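You operate a simulated robot arm through the tools that you are given. There is no shell and no other tool. Be economical: measure what you need, move in short steps, check, and stop when the job is done.

The job below is to be done with a simulated two-armed robot. You get a single attempt, and the scene is never put back.

## Task
Turn the range dial to 200. Put the brush on the trolley top. Take the A small box from the matching bench and leave it on top of the carton there. Close the station three drawer. Any order will do.

Only the result counts: the job must be done as asked and must still hold three seconds after the hand-in. Knocking over, shifting, dropping, spilling or breaking anything else fails it.

## Robot
Two 7-joint arms with fingered hands on one trunk, on a base that drives. Base frame: it is fixed to the floor where the robot stands at the start and does not move with it; the origin is under the middle of the robot, x ahead of it, y to its left, z up; the surface under the hand at the start is at about z = 0.82. Units: m, rad, N and s.
The left shoulder is at the start at [0.042, 0.092, 1.084], the right one opposite. With the tool pointing down near the work surface each hand reaches from about 0.3 to 0.56 m from the robot's upright axis, wherever it stands, measured 20 degrees to its own side. Places, roughly: brush (5x5x8 cm) [0.3, -0.5, 0.9]; carton [0.5, -5.5, 0.75]; range dial [0.6, 0.1, 0.9]; small box [0.5, -5.5, 0.75]; station three drawer [-1.4, -2.3, 0.7]; trolley top [0.6, 3, 0.8]. Payload 2.1 kg a hand.
The TCP of each hand is the grasp point between the finger pads, 0.02 m short of the fingertips. In the tool frame z runs along the fingers and y along their closing line. Largest opening 0.068 m; the body of the gripper starts 0.023 m behind the TCP. The gripper is a hand of 5 fingers: y runs from the thumb to the fingers, the wrist lies at [-0.01, -0.079, -0.131] in the tool frame.
Orientation is that of the tool frame in the base frame, as a unit quaternion [x, y, z, w]. With the fingers straight down and the wrist toward the robot, the tool's x, y and z point along [0, 1, 0], [1, 0, 0] and [0, 0, -1] of the base frame.

## Interface
- The arms move only by the tool servo_tool. It takes "left_motion", "right_motion" or both (then of equal length, played together; a hand with none holds still); each is a list of rows, each a list of 6 numbers: the turn, a rotation vector about the tool's x, y, z in rad, then the shift along the tool's x, y, z in mm. In form: [[wx, wy, wz, x, y, z], ...]. A call has 1 to 10 rows; each row shifts and turns the commanded pose from where the row before left it, along the tool's axes as they then stand. A row lasts 0.2 s, in which the tool goes at most 0.05 m and 0.15 rad; a call with a longer step from one row to the next is refused whole. A pose out of reach is approached as far as the arm can. The call stops where the force on the tool passes 40 N (or 10 N more than at its start, if that is more) or the arm is blocked; 0.2 s more then pass. In this call time passes only in rows, and 0.2 s behind the last. The reply holds the time, the measured pose of the TCP, the force on the tool along the base axes, the opening and the grip force, in the units named above and with some noise, with the torque about the TCP (base axes, N m) and any sound that the robot's microphone picked up, and new pictures: "views" is both (left out), scene, wrist or none (wrist: the cameras of the hands that moved).
- Cameras (640 x 400 px; columns grow to the right, rows downward): "scene" is now at [0.1207, -0.0451, 1.2774]; the picture's right is [-0.49, -0.87, 0.00], its down [-0.14, 0.08, -0.99] and it looks along [0.86, -0.49, -0.16] (base axes); focal length 214 px, centre (320, 200). "left" rides on the left gripper at [-0.054, -0.058, -0.072] in its tool frame; the picture's right is [-0.57, -0.39, 0.73], its down [0.73, -0.64, 0.23] and it looks along [0.38, 0.66, 0.65] (tool axes); focal length 226 px, centre (320, 200). "right" rides on the right gripper at [0.055, -0.058, -0.072] in its tool frame; the picture's right is [-0.57, 0.39, -0.73], its down [-0.73, -0.64, 0.23] and it looks along [-0.38, 0.66, 0.65] (tool axes); focal length 226 px, centre (320, 200). There is no depth. A picture from a camera that has moved, and an enlarged one, comes with that camera's place and axes in the base frame and with its lens.
- move_column(by): slides the trunk up (or, below 0, down) by that many m; the arms and the scene camera ride with it, the base frame stays. It gives what a move gives, with no picture.
- drive_base(legs): drives the robot by 1 to 6 legs, each [ahead, left, turn to the left] in m, m and rad, along the robot's own axes; the way and the turn of a leg run together, so that a leg with both is an arc; at most 1.5 m and 3.142 rad a leg. The arms and the cameras ride along, it lands a little off, and it stops where it bumps. It gives what a move gives, and a new picture of the scene camera.
- finger_targets(index, middle, ring, little, thumb_bend, thumb_turn, hand): sets how far each is bent, from 0 (flat) to 1 (curled in); at 0.3 the hand is open as for a grip, at 0.7 the pads meet at the TCP. One left out holds its place. A second passes; each finger stops where it meets its share of the squeeze, and holds until it gets a number again. It is the only way to open and close the hand. It gives what a move gives, with no picture; readings hold the bend of each and the force on index, middle, ring, little, thumb and palm. thumb_turn goes from beside the hand (0) to across from the fingers (1), as for a grip.
- head_to(pan, tilt): turns the head with the scene camera to pan (to the left, within 1.501 rad either way) and tilt (down, from -0.506 to 1.204), counted from straight ahead of the robot. It gives what a move gives, and a new picture of the scene camera.
- inspect(camera, box): a new picture of the part [left, top, right, bottom] of that camera's present view, enlarged. It takes no simulated time.
- hand_in(): hands the job in; it is judged then, once.

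Go step by step. Nothing tells you exact positions but the pictures and the camera data: compare them with the known pose of the tool, close in by small moves and look again before you grip or let go. The budget is 165 turns and 260 pictures, counting those below and the enlarged ones. Unless the task says otherwise, let go and move clear before handing in.

The tools are called after "Request:" as a command line: name --argument value ..., lists and objects as JSON in quotes. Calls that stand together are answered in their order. servo_tool: Moves the arms, as the interface text tells. Its arguments: {"type":"object","properties":{"left_motion":{"type":"array","items":{"type":"array","items":{"type":"number"}}},"right_motion":{"type":"array","items":{"type":"array","items":{"type":"number"}}},"views":{"type":"string","enum":["both","scene","wrist","none"]}},"required":[]} The other tools are called the same way: move_column (by) slides the trunk up or down; finger_targets (index, middle, ring, little, thumb_bend, thumb_turn, hand) moves the fingers one by one; drive_base (legs) drives the base; head_to (pan, tilt) turns the head that bears the scene camera; inspect (camera, box) takes an enlarged picture of a part of a camera's view; hand_in () hands the job in.

At the start:

```text
t: 0.0
left_eef_pos: [0.4102, 0.066, 1.2064]
left_orientation: [0.707, 0.707, 0.0, 0.0]
left_ft_force: [0.3, 0.0, -0.1]
left_wrist_torque: [-0.01, 0.05, 0.03]
left_opening: 0.0675
left_finger_force: 0.0
left_shape: jaw
left_bend: [0.3, 0.3, 0.3, 0.3, 0.3, 0.98]
left_finger forces: [0.0, 0.0, 0.0, 0.1, 0.1, 0.1]
right_eef_pos: [0.272, -0.2406, 1.2162]
right_orientation: [0.707, 0.707, 0.0, 0.0]
right_ft_force: [0.2, 0.4, 0.1]
right_wrist_torque: [0.01, 0.0, 0.05]
right_opening: 0.0677
right_finger_force: 0.1
right_shape: jaw
right_bend: [0.3, 0.3, 0.3, 0.3, 0.3, 0.98]
right_finger forces: [0.1, 0.0, 0.1, 0.0, 0.0, 0.1]
trunk travel left (down, up): [-0.325, 0.579]
robot x, y, heading: [0.0044, -0.0014, 0.006]
head pan, tilt: [-0.517, 0.161]
```

scene: 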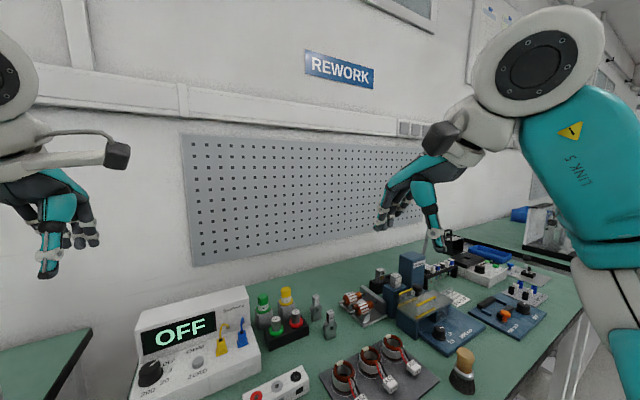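
right: 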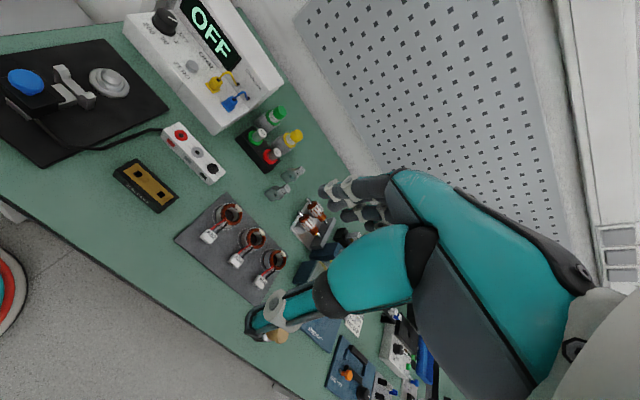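
left: 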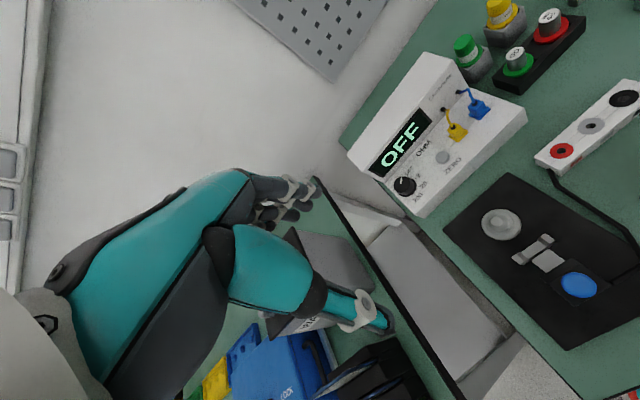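

I see a bench with a meter (dial and OFF display), coils and a brush. I'll look at the dial closely and then turn the head toward the brush.

Request:
inspect --camera "scene" --box '[120, 280, 280, 400]'

Request:
inspect --camera "left" --box '[340, 50, 540, 225]'

Request:
head_to --pan -0.6 --tilt 0.7

```text
3.33 times, centred on (200, 340) of scene
camera zoom: at [0.1207, -0.0451, 1.2774], right [-0.49, -0.87, 0.0], down [-0.14, 0.08, -0.99], along [0.86, -0.49, -0.16], focal length 715 px, centre (720, -267)
```

zoom: 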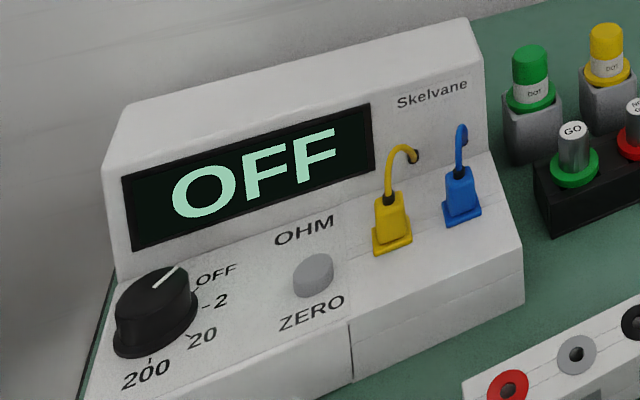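

```text
2.29 times, centred on (440, 138) of left
camera zoom: at [0.3501, 0.0106, 1.2779], right [-0.39, -0.57, -0.73], down [-0.64, 0.73, -0.23], along [0.66, 0.38, -0.65], focal length 517 px, centre (46, 343)
```

zoom: 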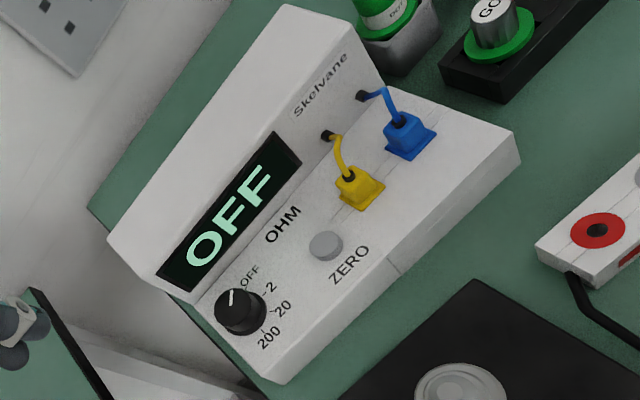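

```text
t: 1.0
left_eef_pos: [0.4102, 0.0653, 1.2065]
left_orientation: [0.707, 0.707, 0.0, 0.0]
left_ft_force: [-0.6, -1.4, 0.1]
left_wrist_torque: [0.05, 0.0, 0.02]
left_opening: 0.0677
left_finger_force: 0.0
left_shape: jaw
left_bend: [0.3, 0.3, 0.3, 0.3, 0.3, 0.98]
left_finger forces: [0.1, 0.1, 0.0, 0.1, 0.0, 0.0]
right_eef_pos: [0.2706, -0.2411, 1.2165]
right_orientation: [0.707, 0.707, 0.0, -0.001]
right_ft_force: [-0.8, 0.6, 0.6]
right_wrist_torque: [0.01, -0.01, -0.03]
right_opening: 0.0675
right_finger_force: 0.1
right_shape: jaw
right_bend: [0.3, 0.3, 0.3, 0.3, 0.3, 0.98]
right_finger forces: [0.0, 0.0, 0.0, 0.1, 0.0, 0.1]
trunk travel left (down, up): [-0.325, 0.579]
robot x, y, heading: [0.0004, -0.0005, -0.002]
head pan, tilt: [-0.6, 0.7]
camera scene: at [0.1101, -0.0472, 1.2283], right [-0.56, -0.83, 0.0], down [-0.53, 0.36, -0.77], along [0.63, -0.43, -0.64], focal length 214 px, centre (320, 200)
```

scene: 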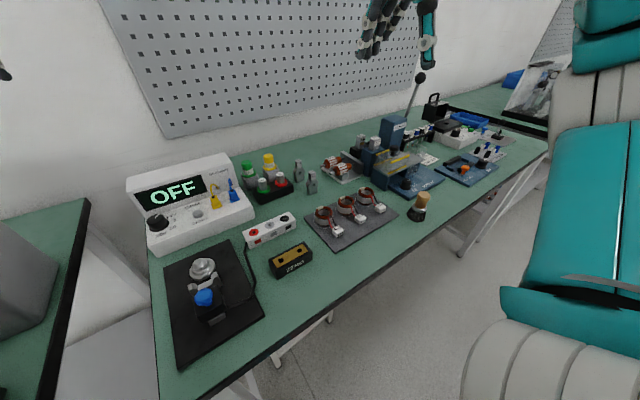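

Request:
head_to --pan 0.0 --tilt 1.2

Request:
head_to --pan 0.1 --tilt 0.6

Request:
inspect --camera "scene" --box '[230, 150, 430, 275]'

```text
t: 2.0
left_eef_pos: [0.4101, 0.0653, 1.2067]
left_orientation: [0.708, 0.707, 0.0, 0.0]
left_ft_force: [0.3, 0.5, -0.1]
left_wrist_torque: [0.0, 0.0, 0.01]
left_opening: 0.0677
left_finger_force: 0.1
left_shape: jaw
left_bend: [0.3, 0.3, 0.3, 0.3, 0.3, 0.98]
left_finger forces: [0.1, 0.0, 0.1, 0.0, 0.0, 0.0]
right_eef_pos: [0.2718, -0.2414, 1.2167]
right_orientation: [0.707, 0.707, 0.0, 0.001]
right_ft_force: [-0.5, 0.1, -0.6]
right_wrist_torque: [0.0, 0.01, 0.0]
right_opening: 0.0678
right_finger_force: 0.1
right_shape: jaw
right_bend: [0.3, 0.3, 0.3, 0.3, 0.3, 0.98]
right_finger forces: [0.1, 0.0, 0.1, 0.0, 0.0, 0.1]
trunk travel left (down, up): [-0.325, 0.579]
robot x, y, heading: [-0.0008, 0.0015, -0.002]
head pan, tilt: [0.0, 1.201]
camera scene: at [0.096, 0.0008, 1.1923], right [0.0, -1.0, 0.0], down [-0.93, 0.0, -0.36], along [0.36, 0.0, -0.93], focal length 214 px, centre (320, 200)
```

scene: 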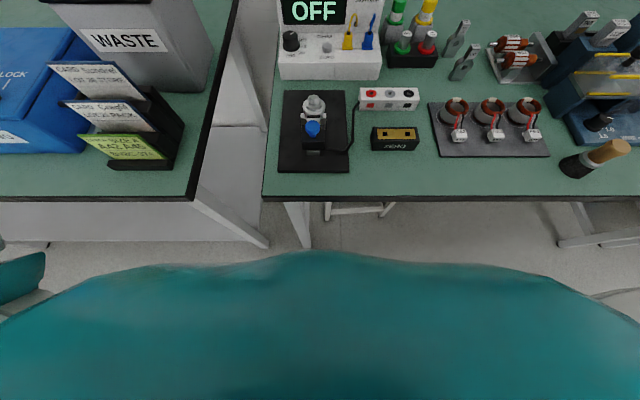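

```text
t: 3.0
left_eef_pos: [0.4098, 0.064, 1.207]
left_orientation: [0.707, 0.707, 0.0, 0.0]
left_ft_force: [0.0, 0.9, -0.6]
left_wrist_torque: [0.01, -0.01, -0.01]
left_opening: 0.0673
left_finger_force: 0.0
left_shape: jaw
left_bend: [0.3, 0.3, 0.3, 0.3, 0.3, 0.98]
left_finger forces: [0.0, 0.0, 0.0, 0.0, 0.0, 0.0]
right_eef_pos: [0.2721, -0.2403, 1.216]
right_orientation: [0.708, 0.707, 0.0, 0.0]
right_ft_force: [-0.2, -0.7, 0.0]
right_wrist_torque: [0.02, 0.01, -0.04]
right_opening: 0.0677
right_finger_force: 0.1
right_shape: jaw
right_bend: [0.3, 0.3, 0.3, 0.3, 0.3, 0.98]
right_finger forces: [0.0, 0.0, 0.0, 0.0, 0.0, 0.0]
trunk travel left (down, up): [-0.325, 0.579]
robot x, y, heading: [-0.0012, 0.002, -0.0]
head pan, tilt: [0.099, 0.6]
camera scene: at [0.1279, 0.0096, 1.2368], right [0.1, -1.0, 0.0], down [-0.56, -0.06, -0.82], along [0.82, 0.08, -0.57], focal length 214 px, centre (320, 200)
```

scene: 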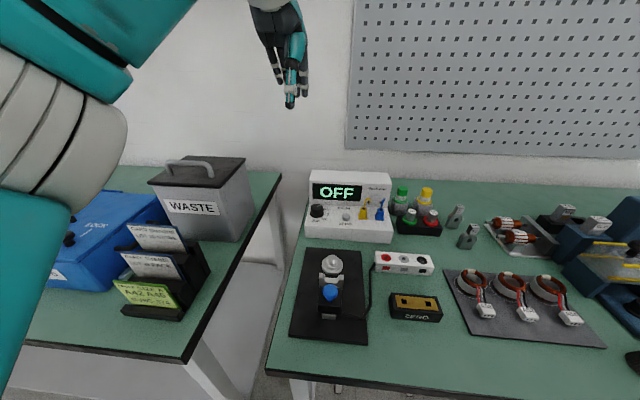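

```text
3.20 times, centred on (330, 212) of scene
camera zoom: at [0.1279, 0.0096, 1.2368], right [0.1, -1.0, 0.0], down [-0.56, -0.06, -0.82], along [0.82, 0.08, -0.57], focal length 686 px, centre (288, 160)
```

zoom: 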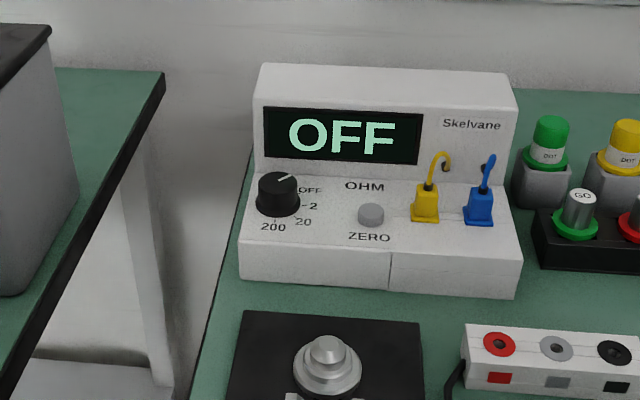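

The dial sits near [0.59, 0.066, 0.88], just past comfortable reach. I'll edge forward and slightly right, then look again.

Request:
drive_base --legs '[[0.06, -0.05, 0]]'

```text
t: 4.0
left_eef_pos: [0.4709, 0.0138, 1.2062]
left_orientation: [0.708, 0.706, 0.001, 0.0]
left_ft_force: [0.2, 0.5, -0.1]
left_wrist_torque: [0.05, -0.03, -0.04]
left_opening: 0.0676
left_finger_force: 0.1
left_shape: jaw
left_bend: [0.3, 0.3, 0.3, 0.3, 0.3, 0.98]
left_finger forces: [0.0, 0.1, 0.0, 0.1, 0.0, 0.1]
right_eef_pos: [0.332, -0.2917, 1.2154]
right_orientation: [0.709, 0.706, 0.0, 0.001]
right_ft_force: [0.4, 0.2, 0.4]
right_wrist_torque: [-0.03, 0.04, 0.02]
right_opening: 0.0679
right_finger_force: 0.0
right_shape: jaw
right_bend: [0.3, 0.3, 0.3, 0.3, 0.3, 0.98]
right_finger forces: [0.0, 0.1, 0.1, 0.1, 0.0, 0.1]
trunk travel left (down, up): [-0.325, 0.579]
robot x, y, heading: [0.064, -0.0488, -0.001]
head pan, tilt: [0.099, 0.6]
camera scene: at [0.1894, -0.0412, 1.2368], right [0.1, -1.0, 0.0], down [-0.56, -0.05, -0.82], along [0.82, 0.08, -0.57], focal length 214 px, centre (320, 200)
```

scene: 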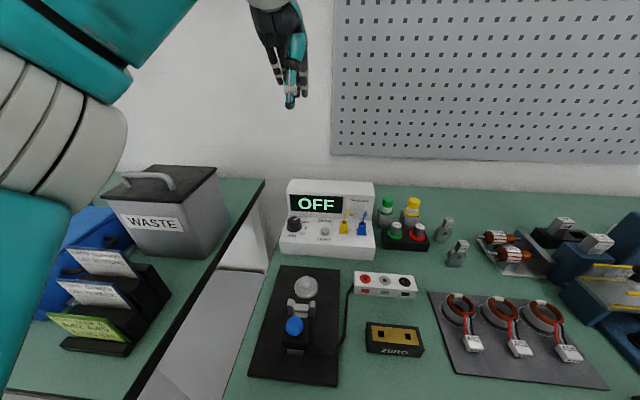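

Request:
servo_tool --left_motion '[[0, 0, 0, 4, 18, 39], [0, 0, 0, 4, 18, 39], [0, 0, 0, 4, 18, 39], [0, 0, 0, 4, 18, 39]]' --views "both"

Request:
inspect --camera "left" --box '[200, 50, 440, 200]'

Request:
inspect --camera "scene" --box '[250, 170, 390, 258]'

```text
t: 5.0
left_eef_pos: [0.5442, 0.0299, 1.05]
left_orientation: [0.709, 0.705, 0.0, 0.001]
left_ft_force: [0.3, 0.4, 0.0]
left_wrist_torque: [-0.01, 0.04, 0.0]
left_opening: 0.0678
left_finger_force: 0.1
left_shape: jaw
left_bend: [0.3, 0.3, 0.3, 0.3, 0.3, 0.98]
left_finger forces: [0.0, 0.0, 0.0, 0.0, 0.0, 0.1]
right_eef_pos: [0.3316, -0.2918, 1.2165]
right_orientation: [0.708, 0.706, 0.0, 0.0]
right_ft_force: [-0.3, 0.7, -0.9]
right_wrist_torque: [0.0, -0.02, 0.0]
right_opening: 0.0675
right_finger_force: 0.0
right_shape: jaw
right_bend: [0.3, 0.3, 0.3, 0.3, 0.3, 0.98]
right_finger forces: [0.1, 0.1, 0.0, 0.1, 0.0, 0.0]
trunk travel left (down, up): [-0.325, 0.579]
robot x, y, heading: [0.0587, -0.0455, -0.003]
head pan, tilt: [0.099, 0.6]
camera scene: at [0.1892, -0.041, 1.2369], right [0.1, -1.0, 0.0], down [-0.56, -0.05, -0.82], along [0.82, 0.08, -0.57], focal length 214 px, centre (320, 200)
camera left: at [0.485, -0.0251, 1.1209], right [-0.39, -0.57, -0.73], down [-0.64, 0.73, -0.23], along [0.67, 0.37, -0.65], focal length 226 px, centre (320, 200)
```

scene: 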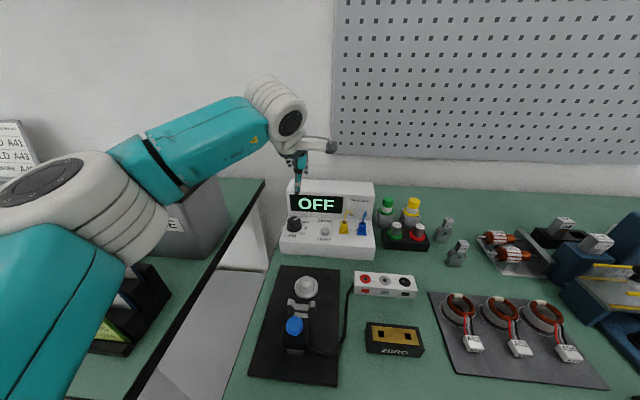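
left: 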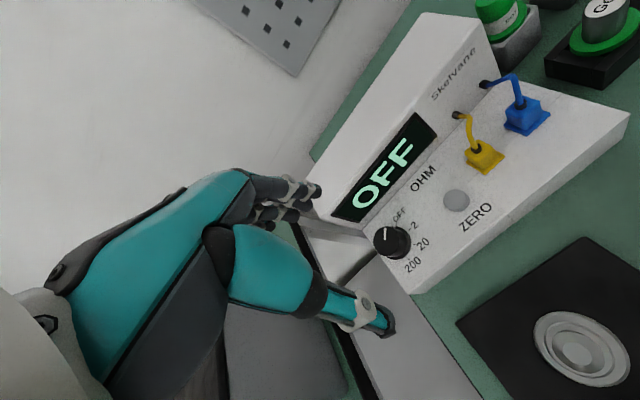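

```text
2.67 times, centred on (320, 125) of left
camera zoom: at [0.485, -0.0251, 1.1209], right [-0.39, -0.57, -0.73], down [-0.64, 0.73, -0.23], along [0.67, 0.37, -0.65], focal length 603 px, centre (320, 400)
```

zoom: 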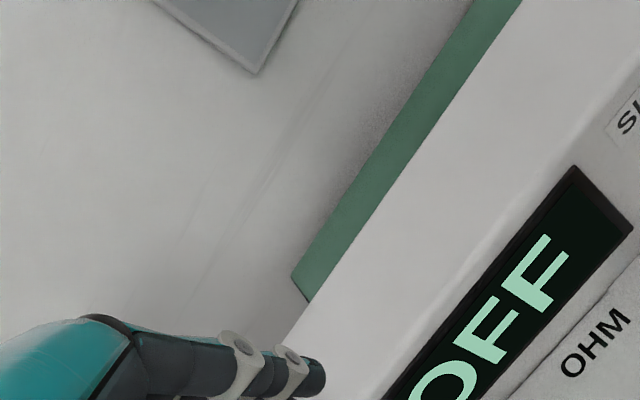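

```text
4.55 times, centred on (320, 214) of scene
camera zoom: at [0.1892, -0.041, 1.2369], right [0.1, -1.0, 0.0], down [-0.56, -0.05, -0.82], along [0.82, 0.08, -0.57], focal length 975 px, centre (320, 136)
```

zoom: 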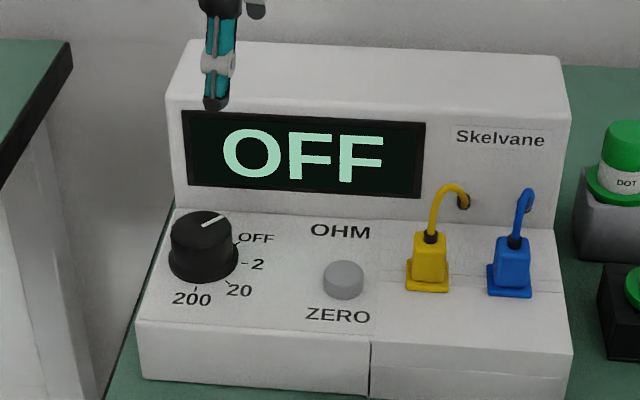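

The knob top is near [0.609, 0.068, 0.87], about 3.6 cm wide, with the display wall close behind it. I'll curl the ring and little fingers and see what the hand looks like.

Request:
finger_targets --hand "left" --index 0.35 --middle 0.35 --ring 1 --little 1 --thumb_bend 0.35

Request:
servo_tool --left_motion '[[0, 0, 0.14, 0, 0, 0], [0, 0, 0.14, 0, 0, 0], [0, 0, 0.14, 0, 0, 0], [0, 0, 0.14, 0, 0, 0], [0, 0, 0.14, 0, 0, 0], [0, 0, 0.14, 0, 0, 0], [0, 0, 0.14, 0, 0, 0], [0, 0, 0.14, 0, 0, 0]]' --views "both"

Request:
inspect --camera "scene" --box '[230, 120, 390, 258]'

```text
t: 6.0
left_eef_pos: [0.5442, 0.0283, 1.0495]
left_orientation: [0.708, 0.706, 0.0, 0.001]
left_ft_force: [0.0, -0.3, 0.3]
left_wrist_torque: [-0.03, -0.03, 0.01]
left_opening: 0.0546
left_finger_force: 0.0
left_shape: fingers
left_bend: [0.35, 0.35, 1.0, 1.0, 0.35, 0.98]
left_finger forces: [0.0, 0.0, 0.1, 0.0, 0.0, 0.0]
right_eef_pos: [0.3334, -0.292, 1.2174]
right_orientation: [0.709, 0.705, 0.0, 0.0]
right_ft_force: [-0.4, 0.1, 0.0]
right_wrist_torque: [0.02, -0.02, -0.03]
right_opening: 0.0676
right_finger_force: 0.2
right_shape: jaw
right_bend: [0.3, 0.3, 0.3, 0.3, 0.3, 0.98]
right_finger forces: [0.0, 0.1, 0.0, 0.0, 0.1, 0.0]
trunk travel left (down, up): [-0.325, 0.579]
robot x, y, heading: [0.0616, -0.0482, -0.004]
head pan, tilt: [0.099, 0.6]
```

```text
t: 7.8
left_eef_pos: [0.5308, 0.036, 1.0373]
left_orientation: [0.875, 0.484, 0.0, -0.001]
left_ft_force: [-0.1, 0.5, -0.1]
left_wrist_torque: [0.04, 0.01, -0.01]
left_opening: 0.0548
left_finger_force: 0.0
left_shape: fingers
left_bend: [0.35, 0.35, 1.0, 1.0, 0.35, 0.98]
left_finger forces: [0.0, 0.1, 0.0, 0.0, 0.0, 0.0]
left hand out of reach, approached as far as the arm can: row 4, 5, 6, 7, 8
right_eef_pos: [0.3313, -0.2915, 1.2162]
right_orientation: [0.708, 0.706, 0.0, 0.0]
right_ft_force: [-0.7, 0.5, -0.4]
right_wrist_torque: [-0.02, 0.03, -0.01]
right_opening: 0.0678
right_finger_force: 0.1
right_shape: jaw
right_bend: [0.3, 0.3, 0.3, 0.3, 0.3, 0.98]
right_finger forces: [0.0, 0.1, 0.0, 0.0, 0.0, 0.0]
trunk travel left (down, up): [-0.325, 0.579]
robot x, y, heading: [0.0592, -0.053, -0.005]
head pan, tilt: [0.099, 0.6]
camera scene: at [0.1891, -0.0409, 1.2369], right [0.1, -1.0, 0.0], down [-0.56, -0.05, -0.82], along [0.82, 0.08, -0.57], focal length 214 px, centre (320, 200)
camera left: at [0.4503, 0.0206, 1.1079], right [-0.63, -0.27, -0.73], down [-0.15, 0.96, -0.23], along [0.76, -0.03, -0.65], focal length 226 px, centre (320, 200)
```

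scene: 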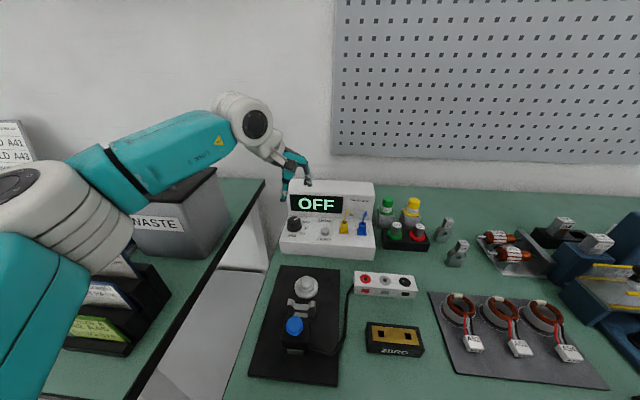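
left: 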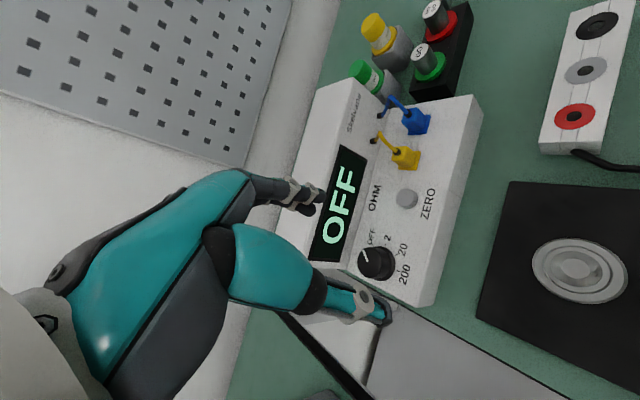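

```text
2.90 times, centred on (310, 189) of scene
camera zoom: at [0.1891, -0.0409, 1.2369], right [0.1, -1.0, 0.0], down [-0.56, -0.05, -0.82], along [0.82, 0.08, -0.57], focal length 622 px, centre (349, 232)
```

zoom: 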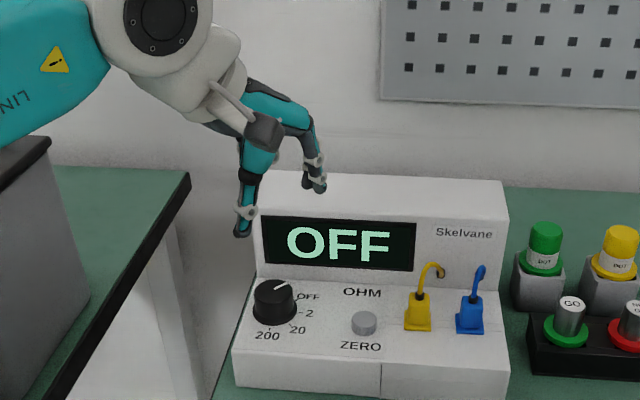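

Request:
drive_base --legs '[[0.03, 0.0, 0]]'

Request:
servo_tool --left_motion '[[0, 0, 0, -36, -17, 0], [0, 0, 0, -36, -17, 0], [0, 0, 0.15, 0, 0, 0], [0, 0, 0.15, 0, 0, 0], [0, 0, 0.15, 0, 0, 0], [0, 0.14, 0, 0, 0, 0], [0, 0.14, 0, 0, 0, 0], [0, 0.14, 0, 0, 0, 0], [0, 0.14, 0, 0, 0, 0], [0, 0.14, 0, 0, 0, 0]]' --views "both"

```text
t: 8.6
left_eef_pos: [0.5596, 0.0355, 1.0361]
left_orientation: [0.875, 0.484, 0.0, 0.0]
left_ft_force: [-0.3, 0.4, 0.2]
left_wrist_torque: [0.0, 0.01, -0.04]
left_opening: 0.0548
left_finger_force: 0.0
left_shape: fingers
left_bend: [0.35, 0.35, 1.0, 1.0, 0.35, 0.98]
left_finger forces: [0.0, 0.1, 0.0, 0.1, 0.0, 0.0]
right_eef_pos: [0.3629, -0.2912, 1.2148]
right_orientation: [0.708, 0.706, 0.0, 0.0]
right_ft_force: [-0.1, 0.0, 0.2]
right_wrist_torque: [-0.01, 0.0, 0.02]
right_opening: 0.0674
right_finger_force: 0.1
right_shape: jaw
right_bend: [0.3, 0.3, 0.3, 0.3, 0.3, 0.98]
right_finger forces: [0.0, 0.0, 0.1, 0.0, 0.1, 0.0]
trunk travel left (down, up): [-0.325, 0.579]
robot x, y, heading: [0.0927, -0.0514, -0.004]
head pan, tilt: [0.099, 0.6]
camera scene: at [0.2194, -0.0411, 1.2368], right [0.1, -1.0, 0.0], down [-0.56, -0.05, -0.82], along [0.82, 0.08, -0.57], focal length 214 px, centre (320, 200)
```

scene: 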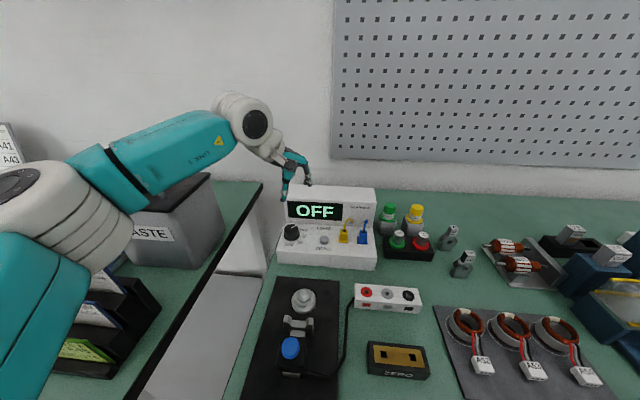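

```text
t: 10.8
left_eef_pos: [0.4936, -0.008, 1.0365]
left_orientation: [0.881, 0.326, 0.322, -0.12]
left_ft_force: [-0.1, 0.1, -0.3]
left_wrist_torque: [-0.03, -0.01, -0.02]
left_opening: 0.0543
left_finger_force: 0.1
left_shape: fingers
left_bend: [0.35, 0.35, 1.0, 1.0, 0.35, 0.98]
left_finger forces: [0.1, 0.1, 0.0, 0.1, 0.0, 0.1]
left hand out of reach, approached as far as the arm can: row 5
right_eef_pos: [0.3623, -0.2909, 1.2162]
right_orientation: [0.708, 0.706, 0.0, 0.0]
right_ft_force: [-0.2, -0.1, 0.3]
right_wrist_torque: [0.03, 0.01, -0.01]
right_opening: 0.0677
right_finger_force: 0.0
right_shape: jaw
right_bend: [0.3, 0.3, 0.3, 0.3, 0.3, 0.98]
right_finger forces: [0.0, 0.0, 0.1, 0.0, 0.0, 0.0]
trunk travel left (down, up): [-0.325, 0.579]
robot x, y, heading: [0.0912, -0.0514, -0.004]
head pan, tilt: [0.099, 0.6]
camera scene: at [0.2192, -0.0411, 1.2369], right [0.1, -1.0, 0.0], down [-0.56, -0.05, -0.82], along [0.82, 0.08, -0.57], focal length 214 px, centre (320, 200)
camera left: at [0.3875, -0.0211, 1.0553], right [-0.22, 0.32, -0.92], down [0.12, 0.95, 0.3], along [0.97, -0.04, -0.25], focal length 226 px, centre (320, 200)
```

scene: 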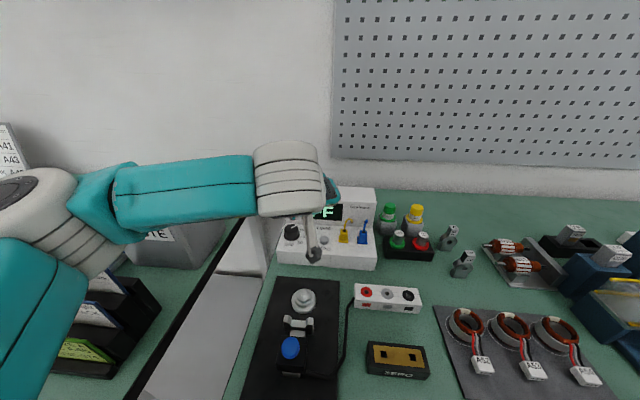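
left: 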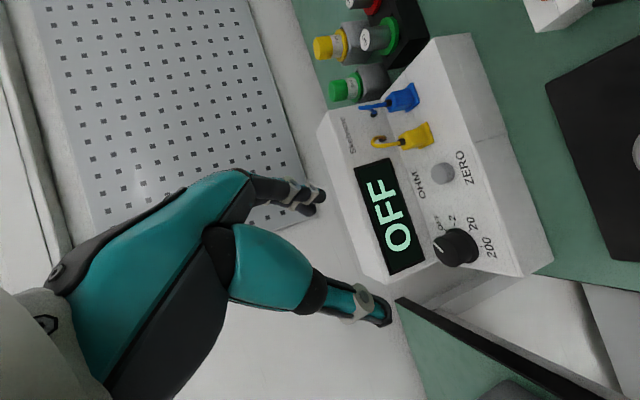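

Request:
servo_tool --left_motion '[[-0.096, 0, 0.114, 0, 0, 0], [-0.096, 0, 0.114, 0, 0, 0], [-0.096, 0, 0.114, 0, 0, 0], [-0.096, 0, 0.114, 0, 0, 0], [-0.096, 0, 0.114, 0, 0, 0]]' --views "none"

```text
t: 12.0
left_eef_pos: [0.4687, -0.0453, 1.0383]
left_orientation: [0.936, -0.008, 0.353, 0.009]
left_ft_force: [0.4, -0.7, 0.2]
left_wrist_torque: [0.02, 0.01, 0.0]
left_opening: 0.0545
left_finger_force: 0.1
left_shape: fingers
left_bend: [0.35, 0.35, 1.0, 1.0, 0.35, 0.98]
left_finger forces: [0.0, 0.1, 0.0, 0.0, 0.1, 0.0]
left hand out of reach, approached as far as the arm can: row 4, 5
right_eef_pos: [0.3616, -0.2913, 1.2151]
right_orientation: [0.709, 0.705, 0.0, 0.0]
right_ft_force: [-0.8, 0.8, 0.7]
right_wrist_torque: [0.0, -0.02, 0.03]
right_opening: 0.0675
right_finger_force: 0.1
right_shape: jaw
right_bend: [0.3, 0.3, 0.3, 0.3, 0.3, 0.98]
right_finger forces: [0.0, 0.1, 0.0, 0.0, 0.0, 0.1]
trunk travel left (down, up): [-0.325, 0.579]
robot x, y, heading: [0.0923, -0.0492, 0.0]
head pan, tilt: [0.099, 0.6]
```

Request:
servo_tool --left_motion '[[0, 0, 0, 4, -29, 33], [0, 0, 0, 4, -29, 33], [0, 0, 0, 4, -29, 33], [0, 0, 0, 4, -29, 33]]' --views "both"

Request:
inspect --camera "scene" --box '[250, 150, 390, 270]'

```text
t: 13.0
left_eef_pos: [0.5239, 0.0063, 0.9781]
left_orientation: [0.939, -0.015, 0.343, 0.008]
left_ft_force: [0.5, 0.0, -0.1]
left_wrist_torque: [-0.01, -0.01, -0.02]
left_opening: 0.0544
left_finger_force: 0.1
left_shape: fingers
left_bend: [0.35, 0.35, 1.0, 1.0, 0.35, 0.98]
left_finger forces: [0.0, 0.0, 0.0, 0.0, 0.0, 0.1]
left hand out of reach, approached as far as the arm can: row 1, 2, 3
right_eef_pos: [0.3611, -0.2921, 1.2158]
right_orientation: [0.708, 0.706, 0.0, 0.0]
right_ft_force: [-0.5, -0.3, 0.5]
right_wrist_torque: [0.02, 0.01, 0.01]
right_opening: 0.0677
right_finger_force: 0.1
right_shape: jaw
right_bend: [0.3, 0.3, 0.3, 0.3, 0.3, 0.98]
right_finger forces: [0.0, 0.0, 0.1, 0.0, 0.0, 0.1]
trunk travel left (down, up): [-0.325, 0.579]
robot x, y, heading: [0.0938, -0.0497, -0.006]
head pan, tilt: [0.099, 0.6]
camera scene: at [0.219, -0.0413, 1.2369], right [0.1, -1.0, 0.0], down [-0.56, -0.05, -0.83], along [0.82, 0.08, -0.56], focal length 214 px, centre (320, 200)
camera left: at [0.4366, 0.0672, 0.9972], right [0.05, 0.38, -0.92], down [0.73, 0.62, 0.3], along [0.68, -0.69, -0.25], focal length 226 px, centre (320, 200)
```

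scene: 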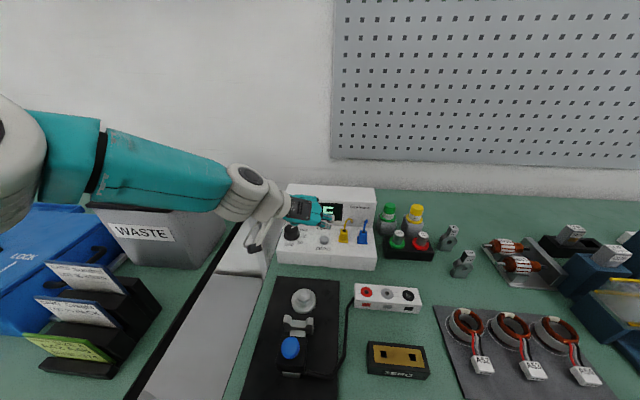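
left: 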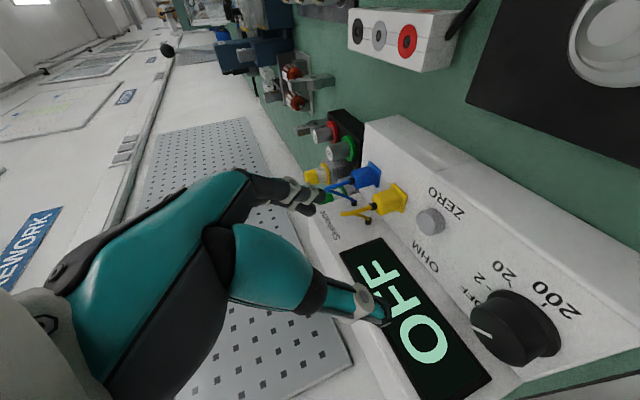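

```text
3.33 times, centred on (320, 210) of scene
camera zoom: at [0.219, -0.0413, 1.2369], right [0.1, -1.0, 0.0], down [-0.56, -0.05, -0.83], along [0.82, 0.08, -0.56], focal length 715 px, centre (320, 167)
```

zoom: 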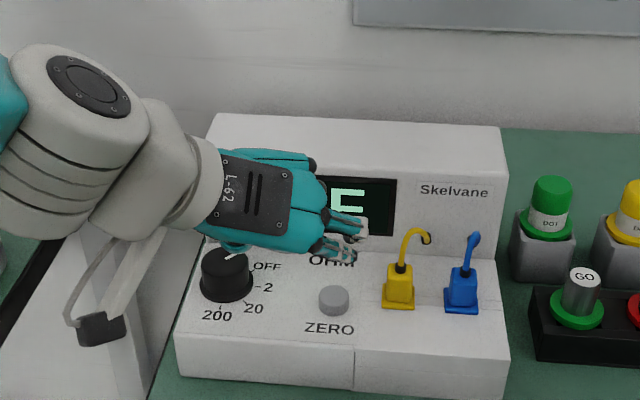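

Request:
servo_tool --left_motion '[[0, 0, 0, -2, -21, 19], [0, 0, 0, -2, -21, 19], [0, 0, 0, -2, -21, 19]]' --views "none"

```text
t: 13.8
left_eef_pos: [0.5578, 0.0702, 0.9298]
left_orientation: [0.939, -0.016, 0.343, 0.006]
left_ft_force: [0.8, 0.3, -1.1]
left_wrist_torque: [0.01, -0.02, 0.0]
left_opening: 0.0546
left_finger_force: 0.1
left_shape: fingers
left_bend: [0.35, 0.35, 1.0, 1.0, 0.35, 0.98]
left_finger forces: [0.1, 0.0, 0.0, 0.0, 0.0, 0.0]
right_eef_pos: [0.3614, -0.2917, 1.2157]
right_orientation: [0.708, 0.706, 0.0, 0.001]
right_ft_force: [0.6, -0.9, -0.1]
right_wrist_torque: [-0.02, -0.01, 0.01]
right_opening: 0.0679
right_finger_force: 0.1
right_shape: jaw
right_bend: [0.3, 0.3, 0.3, 0.3, 0.3, 0.98]
right_finger forces: [0.0, 0.0, 0.0, 0.0, 0.0, 0.0]
trunk travel left (down, up): [-0.325, 0.579]
robot x, y, heading: [0.0897, -0.0521, -0.001]
head pan, tilt: [0.099, 0.6]
```

The hand reached a spot above and in front of the knob. I'll turn it counter-clockwise for the start of the stroke and look.

Request:
servo_tool --left_motion '[[0.096, 0, -0.114, 0, 0, 0], [0.096, 0, -0.114, 0, 0, 0], [0.096, 0, -0.114, 0, 0, 0]]' --views "both"

Request:
inspect --camera "scene" --box '[250, 150, 390, 270]'

Request:
inspect --camera "right" --box '[0, 0, 640, 400]'

```text
t: 14.6
left_eef_pos: [0.5578, 0.0698, 0.9333]
left_orientation: [0.919, 0.193, 0.336, -0.07]
left_ft_force: [-0.4, 0.0, 0.0]
left_wrist_torque: [-0.03, 0.02, -0.01]
left_opening: 0.0546
left_finger_force: 0.2
left_shape: fingers
left_bend: [0.35, 0.35, 1.0, 1.0, 0.35, 0.98]
left_finger forces: [0.0, 0.1, 0.1, 0.0, 0.1, 0.1]
right_eef_pos: [0.3612, -0.2912, 1.2155]
right_orientation: [0.708, 0.706, 0.0, 0.0]
right_ft_force: [0.2, -0.5, -0.1]
right_wrist_torque: [0.01, -0.01, -0.02]
right_opening: 0.0678
right_finger_force: 0.0
right_shape: jaw
right_bend: [0.3, 0.3, 0.3, 0.3, 0.3, 0.98]
right_finger forces: [0.0, 0.0, 0.0, 0.0, 0.0, 0.0]
trunk travel left (down, up): [-0.325, 0.579]
robot x, y, heading: [0.0938, -0.0463, -0.004]
head pan, tilt: [0.099, 0.6]
camera scene: at [0.2192, -0.0411, 1.2369], right [0.1, -1.0, 0.0], down [-0.56, -0.05, -0.82], along [0.82, 0.08, -0.57], focal length 214 px, centre (320, 200)
camera left: at [0.4521, 0.0871, 0.9515], right [-0.12, 0.37, -0.92], down [0.39, 0.87, 0.3], along [0.91, -0.32, -0.25], focal length 226 px, centre (320, 200)
```

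scene: 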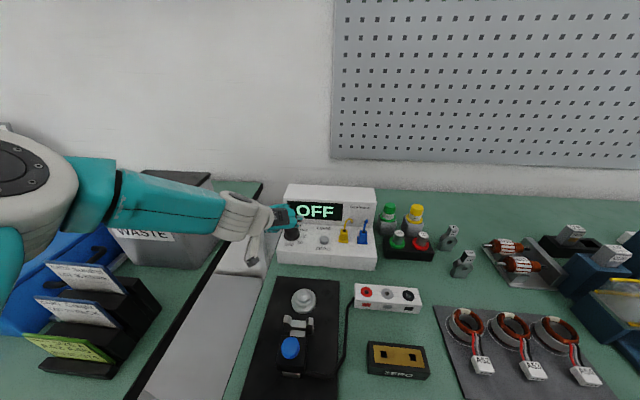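
left: 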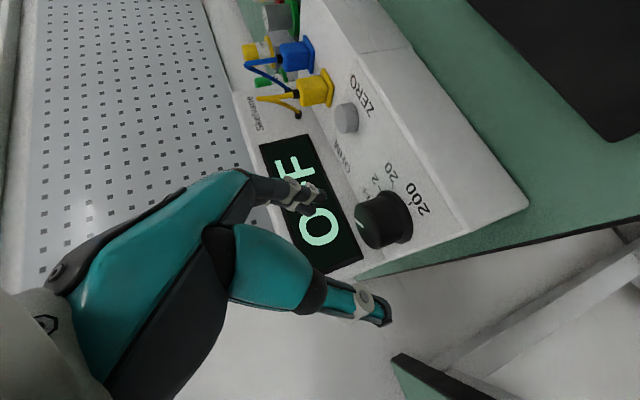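

```text
3.33 times, centred on (320, 210) of scene
camera zoom: at [0.2192, -0.0411, 1.2369], right [0.1, -1.0, 0.0], down [-0.56, -0.05, -0.82], along [0.82, 0.08, -0.57], focal length 715 px, centre (320, 167)
```

zoom: 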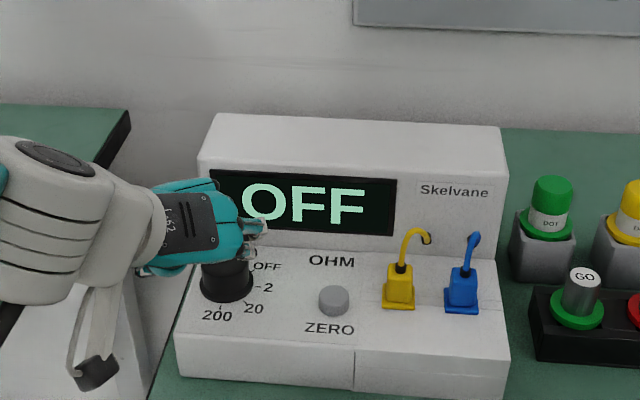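

```text
1.00 times, centred on (320, 200) of right (not enlarged: the box is as wide or as high as the picture)
camera zoom: at [0.3034, -0.2358, 1.2884], right [0.39, -0.57, 0.73], down [-0.64, -0.73, -0.23], along [0.66, -0.38, -0.65], focal length 226 px, centre (320, 200)
```

zoom: 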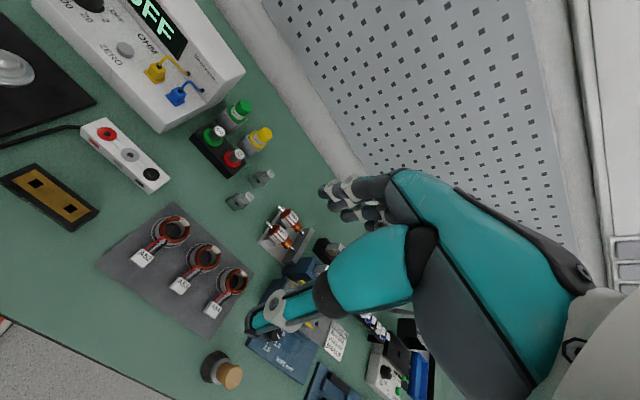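

Request:
servo_tool --left_motion '[[0, 0, 0, -6, 22, 4], [0, 0, 0, 0, 0, 20]]' --views "wrist"

Request:
inspect --camera "left" --box '[240, 120, 480, 345]'

```text
t: 15.2
left_eef_pos: [0.576, 0.0531, 0.9088]
left_orientation: [0.919, 0.193, 0.336, -0.07]
left_ft_force: [-0.1, -0.1, 0.2]
left_wrist_torque: [0.0, -0.03, -0.01]
left_opening: 0.0546
left_finger_force: 0.1
left_shape: fingers
left_bend: [0.35, 0.35, 1.0, 1.0, 0.35, 0.98]
left_finger forces: [0.0, 0.0, 0.0, 0.0, 0.1, 0.1]
right_eef_pos: [0.3623, -0.2915, 1.216]
right_orientation: [0.709, 0.705, 0.0, 0.0]
right_ft_force: [0.2, 0.1, 0.5]
right_wrist_torque: [0.02, 0.02, -0.02]
right_opening: 0.0676
right_finger_force: 0.2
right_shape: jaw
right_bend: [0.3, 0.3, 0.3, 0.3, 0.3, 0.98]
right_finger forces: [0.0, 0.1, 0.1, 0.1, 0.1, 0.1]
trunk travel left (down, up): [-0.325, 0.579]
robot x, y, heading: [0.0908, -0.0505, -0.005]
head pan, tilt: [0.099, 0.6]
camera left: at [0.4713, 0.071, 0.9287], right [-0.12, 0.37, -0.92], down [0.39, 0.87, 0.3], along [0.91, -0.33, -0.25], focal length 226 px, centre (320, 200)
```

left: 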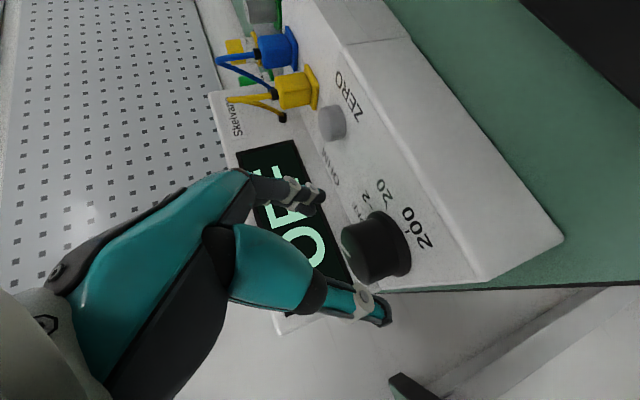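

```text
1.78 times, centred on (360, 232) of left
camera zoom: at [0.4713, 0.071, 0.9287], right [-0.12, 0.37, -0.92], down [0.39, 0.87, 0.3], along [0.91, -0.33, -0.25], focal length 402 px, centre (249, 142)
```

zoom: 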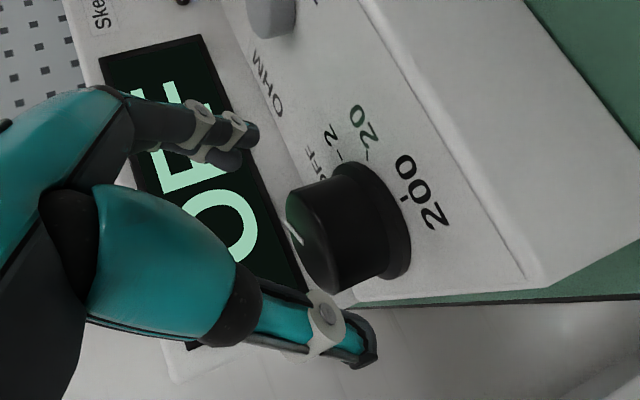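

Request:
servo_tool --left_motion '[[0, 0, 0, 0, 1, 12], [0, 0, 0, 0, 0, 12], [0, 0, 0, 0, 0, 8]]' --views "wrist"

Request:
inspect --camera "left" --box '[240, 120, 480, 345]'

Request:
inspect --camera "scene" --box '[260, 180, 360, 270]'

```text
t: 16.0
left_eef_pos: [0.5953, 0.0619, 0.8853]
left_orientation: [0.919, 0.193, 0.336, -0.07]
left_ft_force: [0.1, -0.4, 0.3]
left_wrist_torque: [0.02, 0.01, -0.02]
left_opening: 0.0545
left_finger_force: 0.0
left_shape: fingers
left_bend: [0.35, 0.35, 1.0, 1.0, 0.35, 0.98]
left_finger forces: [0.0, 0.0, 0.1, 0.0, 0.0, 0.0]
right_eef_pos: [0.3615, -0.2926, 1.2158]
right_orientation: [0.709, 0.706, 0.0, 0.0]
right_ft_force: [-1.2, 0.0, 0.0]
right_wrist_torque: [-0.01, 0.02, -0.03]
right_opening: 0.0679
right_finger_force: 0.1
right_shape: jaw
right_bend: [0.3, 0.3, 0.3, 0.3, 0.3, 0.98]
right_finger forces: [0.0, 0.0, 0.0, 0.0, 0.1, 0.0]
trunk travel left (down, up): [-0.325, 0.579]
robot x, y, heading: [0.0929, -0.0476, -0.002]
head pan, tilt: [0.099, 0.6]
camera left: at [0.4905, 0.0788, 0.9049], right [-0.12, 0.37, -0.92], down [0.39, 0.87, 0.3], along [0.91, -0.33, -0.25], focal length 226 px, centre (320, 200)
```

left: 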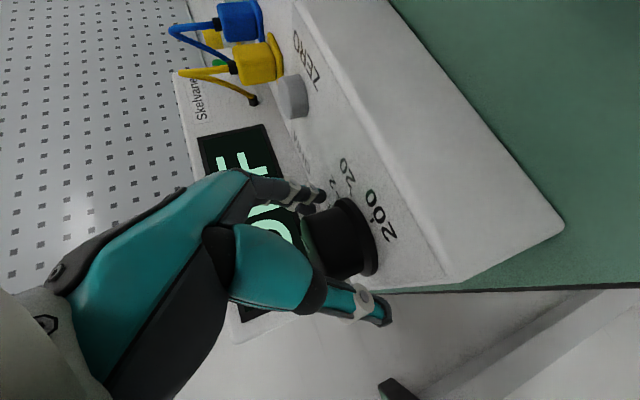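

```text
1.78 times, centred on (360, 232) of left
camera zoom: at [0.4905, 0.0788, 0.9049], right [-0.12, 0.37, -0.92], down [0.39, 0.87, 0.3], along [0.91, -0.33, -0.25], focal length 402 px, centre (249, 142)
```

zoom: 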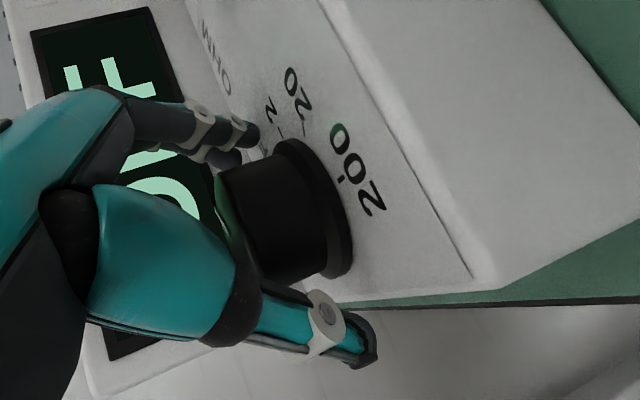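

```text
4.44 times, centred on (310, 225) of scene
camera zoom: at [0.2192, -0.0411, 1.2369], right [0.1, -1.0, 0.0], down [-0.56, -0.05, -0.82], along [0.82, 0.08, -0.57], focal length 953 px, centre (364, 89)
```

zoom: 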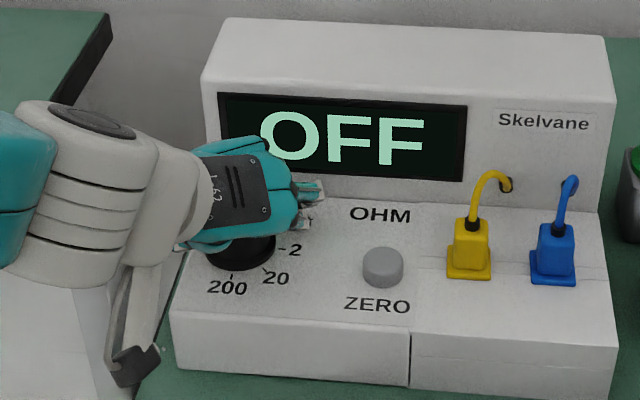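

The knob sits between the index finger and thumb. I'll close now.

Request:
finger_targets --hand "left" --index 0.62 --middle 0.62 --thumb_bend 0.62

Request:
inspect --camera "left" --box '[240, 120, 480, 345]'

```text
t: 17.0
left_eef_pos: [0.5969, 0.0601, 0.8855]
left_orientation: [0.919, 0.192, 0.336, -0.07]
left_ft_force: [1.4, 0.0, 5.7]
left_wrist_torque: [-0.03, -0.07, 0.0]
left_opening: 0.0284
left_finger_force: 6.3
left_shape: fingers
left_bend: [0.51, 0.59, 1.0, 1.0, 0.51, 0.98]
left_finger forces: [6.6, 1.4, 0.0, 0.0, 4.6, 0.0]
right_eef_pos: [0.3606, -0.2919, 1.2161]
right_orientation: [0.709, 0.706, -0.001, 0.0]
right_ft_force: [0.1, -0.8, -0.7]
right_wrist_torque: [-0.01, 0.03, 0.04]
right_opening: 0.0678
right_finger_force: 0.0
right_shape: jaw
right_bend: [0.3, 0.3, 0.3, 0.3, 0.3, 0.98]
right_finger forces: [0.0, 0.1, 0.1, 0.0, 0.0, 0.1]
trunk travel left (down, up): [-0.325, 0.579]
robot x, y, heading: [0.0895, -0.0481, -0.003]
head pan, tilt: [0.099, 0.6]
```

```text
1.78 times, centred on (360, 232) of left
camera zoom: at [0.4903, 0.0787, 0.9051], right [-0.12, 0.37, -0.92], down [0.39, 0.87, 0.3], along [0.91, -0.33, -0.25], focal length 402 px, centre (249, 142)
```

zoom: 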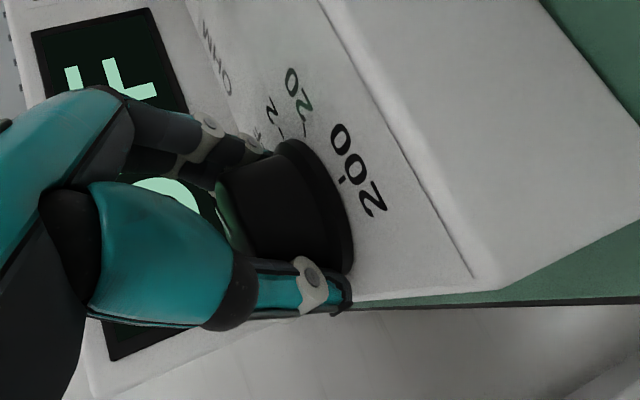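

Request:
servo_tool --left_motion '[[-0.096, 0, 0.114, 0, -1.1, 0], [-0.096, 0, 0.114, 0, -1.1, 0], [-0.096, 0, 0.114, 0, -1.1, 0], [-0.096, 0, 0.114, 0, -1.1, 0], [-0.096, 0, 0.114, 0, -1.1, 0]]' --views "scene"

Request:
inspect --camera "left" --box '[160, 60, 480, 345]'

Request:
inspect --camera "scene" --box '[260, 180, 360, 270]'

```text
t: 18.2
left_eef_pos: [0.5833, 0.0633, 0.887]
left_orientation: [0.927, -0.156, 0.338, 0.056]
left_ft_force: [3.7, 3.0, -0.3]
left_wrist_torque: [0.01, -0.07, 0.01]
left_opening: 0.0258
left_finger_force: 4.5
left_shape: fingers
left_bend: [0.57, 0.6, 1.0, 1.0, 0.49, 0.98]
left_finger forces: [1.4, 1.1, 0.0, 0.1, 5.8, 0.1]
left hand out of reach, approached as far as the arm can: row 5
right_eef_pos: [0.3621, -0.2908, 1.2155]
right_orientation: [0.708, 0.707, 0.0, 0.0]
right_ft_force: [0.2, 0.5, 0.4]
right_wrist_torque: [-0.01, -0.03, 0.01]
right_opening: 0.0678
right_finger_force: 0.1
right_shape: jaw
right_bend: [0.3, 0.3, 0.3, 0.3, 0.3, 0.98]
right_finger forces: [0.0, 0.0, 0.1, 0.0, 0.1, 0.0]
trunk travel left (down, up): [-0.325, 0.579]
robot x, y, heading: [0.0933, -0.0503, 0.0]
head pan, tilt: [0.099, 0.6]
camera scene: at [0.2196, -0.0404, 1.2368], right [0.1, -1.0, 0.0], down [-0.56, -0.06, -0.82], along [0.82, 0.08, -0.57], focal length 214 px, centre (320, 200)
```

scene: 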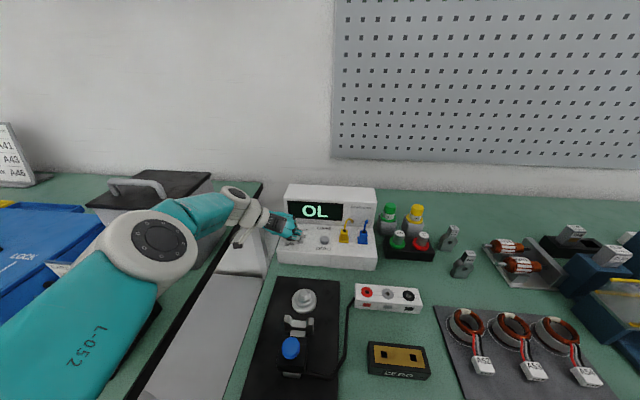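

```text
1.40 times, centred on (320, 202) of left
camera zoom: at [0.5178, 0.1471, 0.9073], right [0.16, 0.35, -0.92], down [0.88, 0.37, 0.3], along [0.45, -0.86, -0.25], focal length 317 px, centre (320, 196)
```

zoom: 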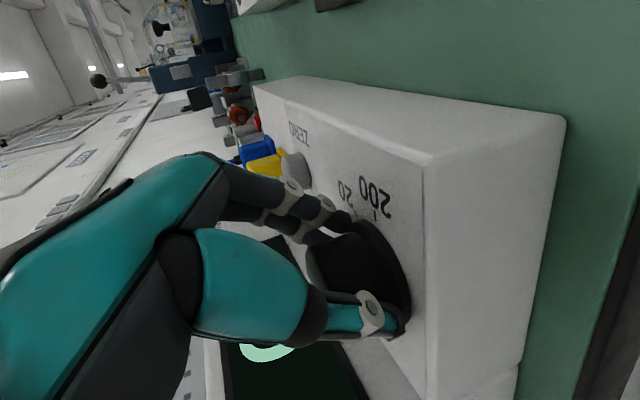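

```text
4.44 times, centred on (310, 225) of scene
camera zoom: at [0.2196, -0.0404, 1.2368], right [0.1, -1.0, 0.0], down [-0.56, -0.06, -0.82], along [0.82, 0.08, -0.57], focal length 953 px, centre (364, 89)
```

zoom: 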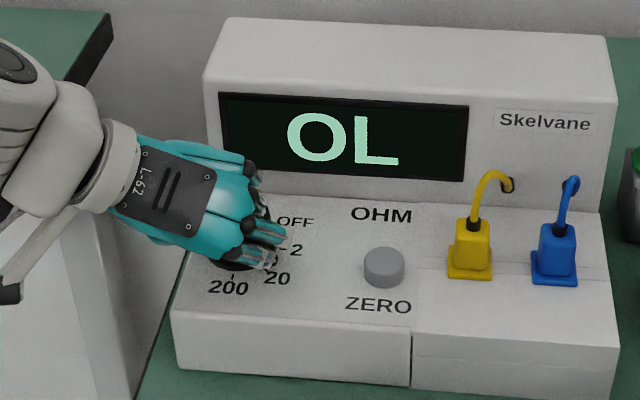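

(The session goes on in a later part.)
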